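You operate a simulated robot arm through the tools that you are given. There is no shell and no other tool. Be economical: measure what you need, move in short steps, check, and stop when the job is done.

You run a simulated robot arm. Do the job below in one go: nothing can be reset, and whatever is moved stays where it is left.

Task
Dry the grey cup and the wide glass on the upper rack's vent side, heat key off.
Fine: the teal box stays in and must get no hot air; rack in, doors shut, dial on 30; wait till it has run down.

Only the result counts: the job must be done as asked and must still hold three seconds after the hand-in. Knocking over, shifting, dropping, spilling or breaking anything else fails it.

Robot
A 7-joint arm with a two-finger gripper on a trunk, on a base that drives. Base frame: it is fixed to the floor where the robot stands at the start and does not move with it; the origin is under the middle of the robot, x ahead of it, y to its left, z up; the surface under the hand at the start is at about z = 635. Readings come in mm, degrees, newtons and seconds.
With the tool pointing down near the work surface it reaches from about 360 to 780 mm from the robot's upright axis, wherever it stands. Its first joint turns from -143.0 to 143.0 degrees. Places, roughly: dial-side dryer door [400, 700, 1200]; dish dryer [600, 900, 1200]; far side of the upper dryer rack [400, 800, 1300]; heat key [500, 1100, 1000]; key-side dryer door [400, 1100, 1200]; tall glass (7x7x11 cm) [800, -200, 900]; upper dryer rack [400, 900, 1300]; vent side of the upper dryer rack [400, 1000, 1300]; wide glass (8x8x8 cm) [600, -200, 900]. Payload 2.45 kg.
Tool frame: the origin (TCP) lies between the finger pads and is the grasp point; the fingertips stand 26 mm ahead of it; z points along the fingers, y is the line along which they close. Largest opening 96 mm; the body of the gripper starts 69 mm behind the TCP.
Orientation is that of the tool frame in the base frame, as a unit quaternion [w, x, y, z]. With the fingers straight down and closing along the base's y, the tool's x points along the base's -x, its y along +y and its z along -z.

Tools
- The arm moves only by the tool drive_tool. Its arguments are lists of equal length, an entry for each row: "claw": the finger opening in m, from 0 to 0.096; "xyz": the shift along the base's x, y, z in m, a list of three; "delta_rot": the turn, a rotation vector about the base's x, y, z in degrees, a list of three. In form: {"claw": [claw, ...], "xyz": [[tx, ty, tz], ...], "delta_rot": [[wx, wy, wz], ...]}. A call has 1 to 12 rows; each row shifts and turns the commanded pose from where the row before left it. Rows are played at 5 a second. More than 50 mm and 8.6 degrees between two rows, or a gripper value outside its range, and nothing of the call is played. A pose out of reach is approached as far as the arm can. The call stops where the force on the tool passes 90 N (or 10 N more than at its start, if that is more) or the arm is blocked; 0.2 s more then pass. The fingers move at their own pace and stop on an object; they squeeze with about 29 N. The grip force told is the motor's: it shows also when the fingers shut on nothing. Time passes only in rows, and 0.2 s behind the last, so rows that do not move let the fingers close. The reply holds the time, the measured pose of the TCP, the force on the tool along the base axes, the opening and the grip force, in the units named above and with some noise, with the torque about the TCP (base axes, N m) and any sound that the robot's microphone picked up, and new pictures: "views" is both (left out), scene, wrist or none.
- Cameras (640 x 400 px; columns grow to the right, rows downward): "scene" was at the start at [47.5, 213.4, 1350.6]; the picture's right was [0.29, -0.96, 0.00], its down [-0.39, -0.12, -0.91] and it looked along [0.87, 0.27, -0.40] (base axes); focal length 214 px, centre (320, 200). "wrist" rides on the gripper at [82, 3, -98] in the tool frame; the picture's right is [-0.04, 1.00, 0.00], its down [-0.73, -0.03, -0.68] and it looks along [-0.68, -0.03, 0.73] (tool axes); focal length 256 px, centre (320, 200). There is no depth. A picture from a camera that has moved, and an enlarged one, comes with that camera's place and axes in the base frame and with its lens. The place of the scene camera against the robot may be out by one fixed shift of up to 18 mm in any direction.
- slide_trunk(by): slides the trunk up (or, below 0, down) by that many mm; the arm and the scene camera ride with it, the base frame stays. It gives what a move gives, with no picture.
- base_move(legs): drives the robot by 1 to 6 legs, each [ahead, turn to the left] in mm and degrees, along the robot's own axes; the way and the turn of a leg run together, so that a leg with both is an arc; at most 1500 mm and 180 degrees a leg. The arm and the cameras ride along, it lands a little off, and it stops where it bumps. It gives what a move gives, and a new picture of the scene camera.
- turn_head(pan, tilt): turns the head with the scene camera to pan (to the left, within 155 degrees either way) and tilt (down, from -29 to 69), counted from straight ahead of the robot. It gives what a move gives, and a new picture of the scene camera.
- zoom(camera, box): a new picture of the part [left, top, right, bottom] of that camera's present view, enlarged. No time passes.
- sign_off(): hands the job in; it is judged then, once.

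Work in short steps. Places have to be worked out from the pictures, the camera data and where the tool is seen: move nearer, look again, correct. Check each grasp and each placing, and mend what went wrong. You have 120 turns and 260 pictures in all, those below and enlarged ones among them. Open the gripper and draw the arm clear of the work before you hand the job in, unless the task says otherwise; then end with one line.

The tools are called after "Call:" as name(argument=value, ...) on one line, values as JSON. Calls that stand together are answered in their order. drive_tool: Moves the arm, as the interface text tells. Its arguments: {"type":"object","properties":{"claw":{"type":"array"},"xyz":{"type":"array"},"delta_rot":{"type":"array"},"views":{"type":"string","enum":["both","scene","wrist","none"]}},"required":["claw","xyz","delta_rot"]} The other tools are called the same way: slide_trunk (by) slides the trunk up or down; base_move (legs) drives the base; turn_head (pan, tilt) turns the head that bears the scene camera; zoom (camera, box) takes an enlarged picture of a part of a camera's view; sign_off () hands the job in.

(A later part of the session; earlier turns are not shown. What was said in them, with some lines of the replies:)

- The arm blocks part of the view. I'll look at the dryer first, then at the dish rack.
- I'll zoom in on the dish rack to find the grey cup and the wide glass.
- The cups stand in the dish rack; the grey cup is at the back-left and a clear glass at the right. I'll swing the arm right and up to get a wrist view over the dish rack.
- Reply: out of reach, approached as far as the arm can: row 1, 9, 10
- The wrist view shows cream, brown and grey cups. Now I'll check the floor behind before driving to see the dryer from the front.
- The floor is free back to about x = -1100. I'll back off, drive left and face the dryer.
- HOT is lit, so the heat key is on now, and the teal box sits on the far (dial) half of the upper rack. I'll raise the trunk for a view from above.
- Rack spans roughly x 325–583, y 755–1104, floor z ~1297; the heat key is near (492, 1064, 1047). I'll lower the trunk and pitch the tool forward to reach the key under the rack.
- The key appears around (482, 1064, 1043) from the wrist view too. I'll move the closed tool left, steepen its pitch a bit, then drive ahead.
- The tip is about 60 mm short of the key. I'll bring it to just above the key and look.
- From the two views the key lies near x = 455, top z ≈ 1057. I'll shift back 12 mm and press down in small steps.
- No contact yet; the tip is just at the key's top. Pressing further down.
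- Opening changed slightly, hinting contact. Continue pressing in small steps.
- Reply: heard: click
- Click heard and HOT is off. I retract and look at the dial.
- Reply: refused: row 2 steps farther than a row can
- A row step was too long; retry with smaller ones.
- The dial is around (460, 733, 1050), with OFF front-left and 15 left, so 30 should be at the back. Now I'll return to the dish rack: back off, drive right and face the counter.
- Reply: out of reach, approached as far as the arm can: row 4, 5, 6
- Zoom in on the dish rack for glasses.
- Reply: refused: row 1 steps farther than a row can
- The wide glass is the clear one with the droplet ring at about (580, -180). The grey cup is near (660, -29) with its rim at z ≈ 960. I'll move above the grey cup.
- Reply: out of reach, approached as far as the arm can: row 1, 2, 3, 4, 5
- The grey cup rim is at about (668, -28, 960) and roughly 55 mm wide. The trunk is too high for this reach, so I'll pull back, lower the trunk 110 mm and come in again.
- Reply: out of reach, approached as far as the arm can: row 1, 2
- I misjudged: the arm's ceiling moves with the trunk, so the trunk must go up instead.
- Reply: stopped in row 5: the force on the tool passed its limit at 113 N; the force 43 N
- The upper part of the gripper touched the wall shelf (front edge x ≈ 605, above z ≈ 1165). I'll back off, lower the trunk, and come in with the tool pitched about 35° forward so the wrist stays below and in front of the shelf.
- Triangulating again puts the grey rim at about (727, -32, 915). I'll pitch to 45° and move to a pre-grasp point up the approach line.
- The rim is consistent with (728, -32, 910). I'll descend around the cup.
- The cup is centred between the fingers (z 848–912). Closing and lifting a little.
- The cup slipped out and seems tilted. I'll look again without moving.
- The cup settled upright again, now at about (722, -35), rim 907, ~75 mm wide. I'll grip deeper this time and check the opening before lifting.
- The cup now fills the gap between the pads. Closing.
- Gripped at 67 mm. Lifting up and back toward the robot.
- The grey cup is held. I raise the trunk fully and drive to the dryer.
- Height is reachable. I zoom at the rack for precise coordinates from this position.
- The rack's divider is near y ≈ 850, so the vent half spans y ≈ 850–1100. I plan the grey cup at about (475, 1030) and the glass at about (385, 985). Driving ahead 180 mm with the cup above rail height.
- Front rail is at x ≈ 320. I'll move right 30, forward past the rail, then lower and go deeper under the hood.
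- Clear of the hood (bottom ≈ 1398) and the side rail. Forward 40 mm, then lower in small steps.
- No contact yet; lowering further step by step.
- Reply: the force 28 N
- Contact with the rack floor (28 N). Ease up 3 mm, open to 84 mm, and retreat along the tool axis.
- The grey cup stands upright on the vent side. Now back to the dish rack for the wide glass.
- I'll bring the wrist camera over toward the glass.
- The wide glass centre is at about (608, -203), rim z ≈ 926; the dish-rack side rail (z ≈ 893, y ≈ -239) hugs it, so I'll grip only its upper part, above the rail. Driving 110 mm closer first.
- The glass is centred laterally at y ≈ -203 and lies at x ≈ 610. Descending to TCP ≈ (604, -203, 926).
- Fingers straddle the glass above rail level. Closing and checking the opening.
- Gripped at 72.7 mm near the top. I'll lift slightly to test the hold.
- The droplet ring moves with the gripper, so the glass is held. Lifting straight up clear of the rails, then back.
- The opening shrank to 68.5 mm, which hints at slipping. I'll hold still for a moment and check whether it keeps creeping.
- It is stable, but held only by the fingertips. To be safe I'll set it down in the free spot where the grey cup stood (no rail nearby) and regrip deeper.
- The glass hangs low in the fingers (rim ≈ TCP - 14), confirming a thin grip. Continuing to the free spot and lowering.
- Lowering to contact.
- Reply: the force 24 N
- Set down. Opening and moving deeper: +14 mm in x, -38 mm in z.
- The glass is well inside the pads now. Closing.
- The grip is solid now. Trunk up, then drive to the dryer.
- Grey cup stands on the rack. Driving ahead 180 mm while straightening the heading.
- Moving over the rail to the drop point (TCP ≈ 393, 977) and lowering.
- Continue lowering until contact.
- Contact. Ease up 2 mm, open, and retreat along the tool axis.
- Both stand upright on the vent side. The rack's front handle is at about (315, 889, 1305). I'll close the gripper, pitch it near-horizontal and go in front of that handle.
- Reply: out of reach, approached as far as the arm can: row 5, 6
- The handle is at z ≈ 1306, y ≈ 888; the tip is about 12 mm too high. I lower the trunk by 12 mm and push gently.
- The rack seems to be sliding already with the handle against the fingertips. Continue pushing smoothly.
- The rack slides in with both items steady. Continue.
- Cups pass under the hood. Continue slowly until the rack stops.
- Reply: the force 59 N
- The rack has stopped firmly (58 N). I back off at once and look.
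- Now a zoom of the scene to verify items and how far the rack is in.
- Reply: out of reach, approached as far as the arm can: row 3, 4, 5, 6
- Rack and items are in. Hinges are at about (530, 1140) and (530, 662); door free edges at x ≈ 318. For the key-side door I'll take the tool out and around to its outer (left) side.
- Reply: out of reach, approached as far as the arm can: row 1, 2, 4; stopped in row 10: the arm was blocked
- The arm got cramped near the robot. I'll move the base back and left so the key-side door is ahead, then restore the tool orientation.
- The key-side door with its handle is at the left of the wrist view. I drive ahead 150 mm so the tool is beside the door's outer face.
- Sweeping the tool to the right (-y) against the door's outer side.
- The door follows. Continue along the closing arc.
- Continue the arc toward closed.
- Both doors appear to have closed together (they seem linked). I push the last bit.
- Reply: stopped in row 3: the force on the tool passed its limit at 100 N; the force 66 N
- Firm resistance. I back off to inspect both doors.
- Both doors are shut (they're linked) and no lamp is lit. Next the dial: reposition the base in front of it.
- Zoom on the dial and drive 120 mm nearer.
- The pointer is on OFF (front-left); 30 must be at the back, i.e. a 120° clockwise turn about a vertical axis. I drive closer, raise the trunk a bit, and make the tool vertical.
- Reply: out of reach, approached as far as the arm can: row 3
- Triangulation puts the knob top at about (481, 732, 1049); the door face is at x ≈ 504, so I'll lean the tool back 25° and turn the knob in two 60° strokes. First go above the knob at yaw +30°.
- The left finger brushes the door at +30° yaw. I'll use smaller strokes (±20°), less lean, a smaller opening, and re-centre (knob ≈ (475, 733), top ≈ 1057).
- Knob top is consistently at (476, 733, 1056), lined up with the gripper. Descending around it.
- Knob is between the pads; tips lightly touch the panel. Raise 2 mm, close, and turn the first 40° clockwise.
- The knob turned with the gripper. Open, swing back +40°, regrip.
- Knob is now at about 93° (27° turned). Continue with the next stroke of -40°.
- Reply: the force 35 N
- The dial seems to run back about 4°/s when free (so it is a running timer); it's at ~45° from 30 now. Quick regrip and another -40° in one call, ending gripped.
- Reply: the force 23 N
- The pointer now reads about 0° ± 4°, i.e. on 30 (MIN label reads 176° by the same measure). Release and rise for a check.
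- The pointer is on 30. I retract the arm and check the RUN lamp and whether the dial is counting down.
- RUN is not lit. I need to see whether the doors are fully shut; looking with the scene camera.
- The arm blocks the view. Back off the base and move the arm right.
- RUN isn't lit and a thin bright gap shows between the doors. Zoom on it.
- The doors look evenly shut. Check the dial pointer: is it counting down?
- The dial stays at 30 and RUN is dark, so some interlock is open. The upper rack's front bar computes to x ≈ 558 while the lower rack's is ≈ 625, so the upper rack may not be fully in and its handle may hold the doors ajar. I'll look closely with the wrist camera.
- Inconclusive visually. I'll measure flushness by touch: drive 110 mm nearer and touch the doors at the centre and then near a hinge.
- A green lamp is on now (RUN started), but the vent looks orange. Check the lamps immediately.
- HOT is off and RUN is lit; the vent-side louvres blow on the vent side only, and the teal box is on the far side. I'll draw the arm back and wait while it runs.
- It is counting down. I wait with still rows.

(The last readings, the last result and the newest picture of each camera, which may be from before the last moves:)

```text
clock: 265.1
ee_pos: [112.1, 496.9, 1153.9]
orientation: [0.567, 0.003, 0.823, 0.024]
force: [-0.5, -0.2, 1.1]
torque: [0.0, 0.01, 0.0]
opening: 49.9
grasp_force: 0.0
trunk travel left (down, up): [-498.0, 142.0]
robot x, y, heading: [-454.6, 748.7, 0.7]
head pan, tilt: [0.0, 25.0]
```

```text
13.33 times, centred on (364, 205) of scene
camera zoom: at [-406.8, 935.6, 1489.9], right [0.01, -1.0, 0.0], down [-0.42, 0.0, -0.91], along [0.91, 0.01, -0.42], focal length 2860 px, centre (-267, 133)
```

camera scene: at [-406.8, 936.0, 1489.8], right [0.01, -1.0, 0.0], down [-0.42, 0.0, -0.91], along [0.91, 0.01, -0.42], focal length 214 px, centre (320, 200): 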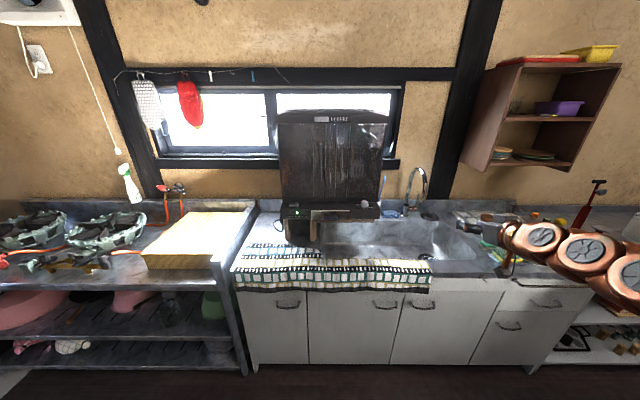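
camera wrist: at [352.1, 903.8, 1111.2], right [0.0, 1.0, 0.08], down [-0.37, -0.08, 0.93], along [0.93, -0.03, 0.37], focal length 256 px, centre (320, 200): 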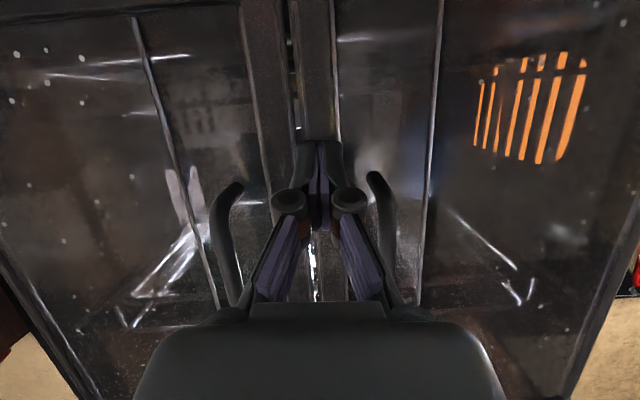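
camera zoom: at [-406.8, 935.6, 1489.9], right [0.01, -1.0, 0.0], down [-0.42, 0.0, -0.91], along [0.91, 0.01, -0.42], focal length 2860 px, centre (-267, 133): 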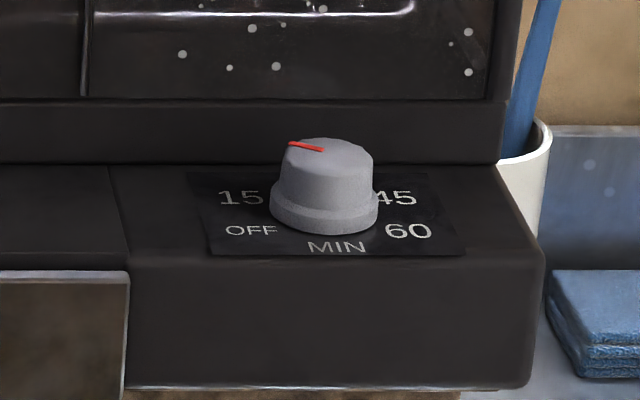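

The pointer is near 15. Keep waiting.

Call:
drive_tool(claw=[0.05, 0.05, 0.05, 0.05, 0.05, 0.05, 0.05, 0.05, 0.05, 0.05, 0.05, 0.05], xyz=[[0, 0, 0], [0, 0, 0], [0, 0, 0], [0, 0, 0], [0, 0, 0], [0, 0, 0], [0, 0, 0], [0, 0, 0], [0, 0, 0], [0, 0, 0], [0, 0, 0], [0, 0, 0]], delta_rot=[[0, 0, 0], [0, 0, 0], [0, 0, 0], [0, 0, 0], [0, 0, 0], [0, 0, 0], [0, 0, 0], [0, 0, 0], [0, 0, 0], [0, 0, 0], [0, 0, 0], [0, 0, 0]], views="none")

Call:
drive_tool(claw=[0.05, 0.05, 0.05, 0.05, 0.05, 0.05, 0.05, 0.05, 0.05, 0.05, 0.05, 0.05], xyz=[[0, 0, 0], [0, 0, 0], [0, 0, 0], [0, 0, 0], [0, 0, 0], [0, 0, 0], [0, 0, 0], [0, 0, 0], [0, 0, 0], [0, 0, 0], [0, 0, 0], [0, 0, 0]], delta_rot=[[0, 0, 0], [0, 0, 0], [0, 0, 0], [0, 0, 0], [0, 0, 0], [0, 0, 0], [0, 0, 0], [0, 0, 0], [0, 0, 0], [0, 0, 0], [0, 0, 0], [0, 0, 0]], views="none")

Call:
drive_tool(claw=[0.05, 0.05, 0.05, 0.05, 0.05, 0.05, 0.05, 0.05, 0.05, 0.05, 0.05, 0.05], xyz=[[0, 0, 0], [0, 0, 0], [0, 0, 0], [0, 0, 0], [0, 0, 0], [0, 0, 0], [0, 0, 0], [0, 0, 0], [0, 0, 0], [0, 0, 0], [0, 0, 0], [0, 0, 0]], delta_rot=[[0, 0, 0], [0, 0, 0], [0, 0, 0], [0, 0, 0], [0, 0, 0], [0, 0, 0], [0, 0, 0], [0, 0, 0], [0, 0, 0], [0, 0, 0], [0, 0, 0], [0, 0, 0]], views="none")

Call:
drive_tool(claw=[0.05, 0.05, 0.05, 0.05, 0.05, 0.05, 0.05, 0.05, 0.05, 0.05, 0.05, 0.05], xyz=[[0, 0, 0], [0, 0, 0], [0, 0, 0], [0, 0, 0], [0, 0, 0], [0, 0, 0], [0, 0, 0], [0, 0, 0], [0, 0, 0], [0, 0, 0], [0, 0, 0], [0, 0, 0]], delta_rot=[[0, 0, 0], [0, 0, 0], [0, 0, 0], [0, 0, 0], [0, 0, 0], [0, 0, 0], [0, 0, 0], [0, 0, 0], [0, 0, 0], [0, 0, 0], [0, 0, 0], [0, 0, 0]], views="none")

Call:
drive_tool(claw=[0.05, 0.05, 0.05, 0.05, 0.05, 0.05, 0.05, 0.05, 0.05, 0.05, 0.05, 0.05], xyz=[[0, 0, 0], [0, 0, 0], [0, 0, 0], [0, 0, 0], [0, 0, 0], [0, 0, 0], [0, 0, 0], [0, 0, 0], [0, 0, 0], [0, 0, 0], [0, 0, 0], [0, 0, 0]], delta_rot=[[0, 0, 0], [0, 0, 0], [0, 0, 0], [0, 0, 0], [0, 0, 0], [0, 0, 0], [0, 0, 0], [0, 0, 0], [0, 0, 0], [0, 0, 0], [0, 0, 0], [0, 0, 0]], views="none")

Call:
drive_tool(claw=[0.05, 0.05, 0.05, 0.05, 0.05, 0.05, 0.05, 0.05, 0.05, 0.05, 0.05, 0.05], xyz=[[0, 0, 0], [0, 0, 0], [0, 0, 0], [0, 0, 0], [0, 0, 0], [0, 0, 0], [0, 0, 0], [0, 0, 0], [0, 0, 0], [0, 0, 0], [0, 0, 0], [0, 0, 0]], delta_rot=[[0, 0, 0], [0, 0, 0], [0, 0, 0], [0, 0, 0], [0, 0, 0], [0, 0, 0], [0, 0, 0], [0, 0, 0], [0, 0, 0], [0, 0, 0], [0, 0, 0], [0, 0, 0]], views="none")

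Call:
drive_tool(claw=[0.05, 0.05, 0.05, 0.05, 0.05, 0.05, 0.05, 0.05, 0.05, 0.05, 0.05, 0.05], xyz=[[0, 0, 0], [0, 0, 0], [0, 0, 0], [0, 0, 0], [0, 0, 0], [0, 0, 0], [0, 0, 0], [0, 0, 0], [0, 0, 0], [0, 0, 0], [0, 0, 0], [0, 0, 0]], delta_rot=[[0, 0, 0], [0, 0, 0], [0, 0, 0], [0, 0, 0], [0, 0, 0], [0, 0, 0], [0, 0, 0], [0, 0, 0], [0, 0, 0], [0, 0, 0], [0, 0, 0], [0, 0, 0]], views="none")

Call:
zoom(camera="scene", box=[270, 195, 390, 240])

Call:
zoom(camera="scene", box=[344, 190, 384, 220])

```text
clock: 267.6
ee_pos: [112.1, 496.6, 1152.8]
orientation: [0.567, 0.004, 0.823, 0.023]
force: [0.6, 0.2, 0.0]
torque: [0.01, 0.0, -0.02]
opening: 50.0
grasp_force: 0.1
trunk travel left (down, up): [-498.0, 142.0]
robot x, y, heading: [-454.9, 749.5, 0.5]
head pan, tilt: [0.0, 25.0]
```

```text
clock: 270.2
ee_pos: [111.5, 496.3, 1153.4]
orientation: [0.567, 0.004, 0.823, 0.024]
force: [0.5, 0.2, -0.9]
torque: [0.01, -0.01, 0.01]
opening: 50.1
grasp_force: 0.1
trunk travel left (down, up): [-498.0, 142.0]
robot x, y, heading: [-455.9, 747.8, 0.3]
head pan, tilt: [0.0, 25.0]
```

```text
clock: 272.9
ee_pos: [111.8, 496.4, 1153.6]
orientation: [0.567, 0.003, 0.823, 0.024]
force: [0.2, -0.3, -0.1]
torque: [-0.03, 0.02, 0.02]
opening: 50.1
grasp_force: 0.0
trunk travel left (down, up): [-498.0, 142.0]
robot x, y, heading: [-459.5, 747.1, 0.7]
head pan, tilt: [0.0, 25.0]
```

```text
clock: 275.4
ee_pos: [112.3, 496.4, 1154.0]
orientation: [0.567, 0.004, 0.823, 0.024]
force: [0.6, -0.2, -0.1]
torque: [-0.01, 0.02, 0.0]
opening: 50.2
grasp_force: 0.1
trunk travel left (down, up): [-498.0, 142.0]
robot x, y, heading: [-457.1, 745.4, 0.5]
head pan, tilt: [0.0, 25.0]
```

```text
clock: 278.1
ee_pos: [113.2, 496.8, 1152.5]
orientation: [0.567, 0.004, 0.823, 0.024]
force: [-0.4, -0.6, -0.3]
torque: [-0.01, -0.01, -0.01]
opening: 50.0
grasp_force: 0.1
trunk travel left (down, up): [-498.0, 142.0]
robot x, y, heading: [-458.5, 749.4, 0.5]
head pan, tilt: [0.0, 25.0]
```

```text
clock: 280.6
ee_pos: [112.2, 496.9, 1153.5]
orientation: [0.567, 0.004, 0.824, 0.023]
force: [0.6, -0.2, 0.4]
torque: [0.02, 0.0, 0.0]
opening: 50.1
grasp_force: 0.0
trunk travel left (down, up): [-498.0, 142.0]
robot x, y, heading: [-456.4, 751.8, 0.4]
head pan, tilt: [0.0, 25.0]
```

```text
clock: 283.2
ee_pos: [113.2, 497.1, 1152.7]
orientation: [0.567, 0.004, 0.823, 0.023]
force: [0.5, 0.6, -0.6]
torque: [0.05, -0.03, 0.03]
opening: 49.8
grasp_force: 0.1
trunk travel left (down, up): [-498.0, 142.0]
robot x, y, heading: [-457.6, 749.2, 0.6]
head pan, tilt: [0.0, 25.0]
```

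```text
5.33 times, centred on (330, 218) of scene
camera zoom: at [-406.8, 935.6, 1489.9], right [0.01, -1.0, 0.0], down [-0.42, 0.0, -0.91], along [0.91, 0.01, -0.42], focal length 1144 px, centre (267, 107)
```

zoom: 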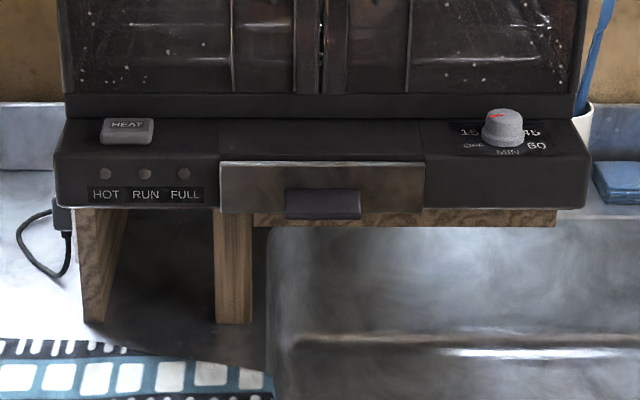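

```text
13.33 times, centred on (364, 205) of scene
camera zoom: at [-406.8, 935.6, 1489.9], right [0.01, -1.0, 0.0], down [-0.42, 0.0, -0.91], along [0.91, 0.01, -0.42], focal length 2860 px, centre (-267, 133)
```

zoom: 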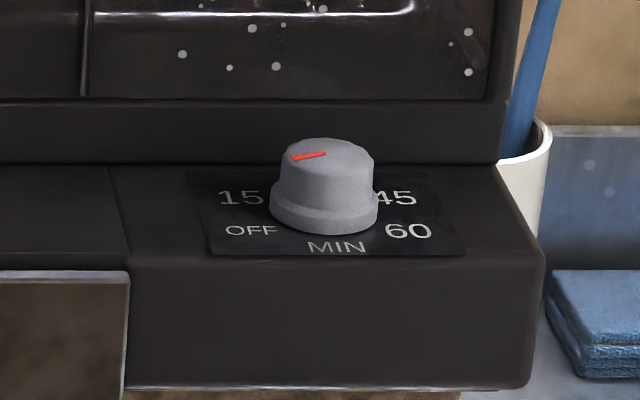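

RUN is out and the pointer is near OFF. I wait a little to see whether it's at rest.

Call:
drive_tool(claw=[0.05, 0.05, 0.05, 0.05, 0.05, 0.05, 0.05, 0.05, 0.05, 0.05, 0.05, 0.05], xyz=[[0, 0, 0], [0, 0, 0], [0, 0, 0], [0, 0, 0], [0, 0, 0], [0, 0, 0], [0, 0, 0], [0, 0, 0], [0, 0, 0], [0, 0, 0], [0, 0, 0], [0, 0, 0]], delta_rot=[[0, 0, 0], [0, 0, 0], [0, 0, 0], [0, 0, 0], [0, 0, 0], [0, 0, 0], [0, 0, 0], [0, 0, 0], [0, 0, 0], [0, 0, 0], [0, 0, 0], [0, 0, 0]], views="none")

Call:
drive_tool(claw=[0.05, 0.05, 0.05, 0.05, 0.05, 0.05, 0.05, 0.05, 0.05, 0.05, 0.05, 0.05], xyz=[[0, 0, 0], [0, 0, 0], [0, 0, 0], [0, 0, 0], [0, 0, 0], [0, 0, 0], [0, 0, 0], [0, 0, 0], [0, 0, 0], [0, 0, 0], [0, 0, 0], [0, 0, 0]], delta_rot=[[0, 0, 0], [0, 0, 0], [0, 0, 0], [0, 0, 0], [0, 0, 0], [0, 0, 0], [0, 0, 0], [0, 0, 0], [0, 0, 0], [0, 0, 0], [0, 0, 0], [0, 0, 0]], views="none")

Call:
zoom(camera="scene", box=[354, 194, 374, 209])

Call:
zoom(camera="scene", box=[270, 105, 390, 215])

```text
clock: 285.9
ee_pos: [111.8, 495.7, 1153.0]
orientation: [0.567, 0.004, 0.823, 0.024]
force: [0.2, -0.4, 0.0]
torque: [-0.02, 0.02, -0.02]
opening: 50.1
grasp_force: 0.1
trunk travel left (down, up): [-498.0, 142.0]
robot x, y, heading: [-456.3, 748.6, 0.8]
head pan, tilt: [0.0, 25.0]
```

```text
clock: 288.4
ee_pos: [112.0, 496.7, 1153.5]
orientation: [0.568, 0.004, 0.823, 0.023]
force: [-0.7, 0.6, 0.2]
torque: [0.01, 0.02, 0.0]
opening: 49.8
grasp_force: 0.1
trunk travel left (down, up): [-498.0, 142.0]
robot x, y, heading: [-454.7, 749.6, 0.5]
head pan, tilt: [0.0, 25.0]
```

```text
16.00 times, centred on (364, 202) of scene
camera zoom: at [-406.8, 935.6, 1489.9], right [0.01, -1.0, 0.0], down [-0.42, 0.0, -0.91], along [0.91, 0.01, -0.42], focal length 3432 px, centre (-384, 176)
```

zoom: 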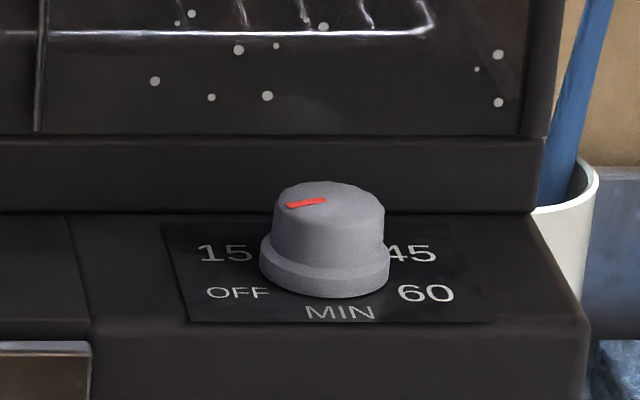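

```text
3.64 times, centred on (330, 160) of scene
camera zoom: at [-406.8, 935.6, 1489.9], right [0.01, -1.0, 0.0], down [-0.42, 0.0, -0.91], along [0.91, 0.01, -0.42], focal length 780 px, centre (284, 346)
```

zoom: 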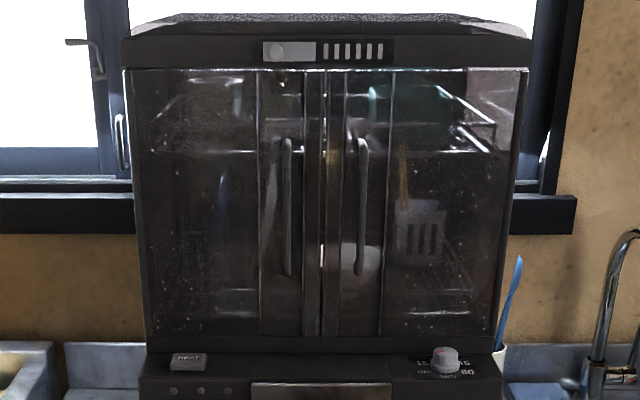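

The run has finished: RUN and HOT are dark, the dial is back at OFF and at rest, doors shut, rack in, arm clear with the gripper open. I'm handing in.

Call:
sign_off()

```text
The job is handed in.
```

The grey cup and the wide glass went through a full 30-minute run on the vent side of the upper rack, heat key off. The teal box stayed in on the far side; the rack is in and the doors are shut. The vents glowed orange while it ran even though HOT was dark, so I can't fully rule out warm air on the vent side.
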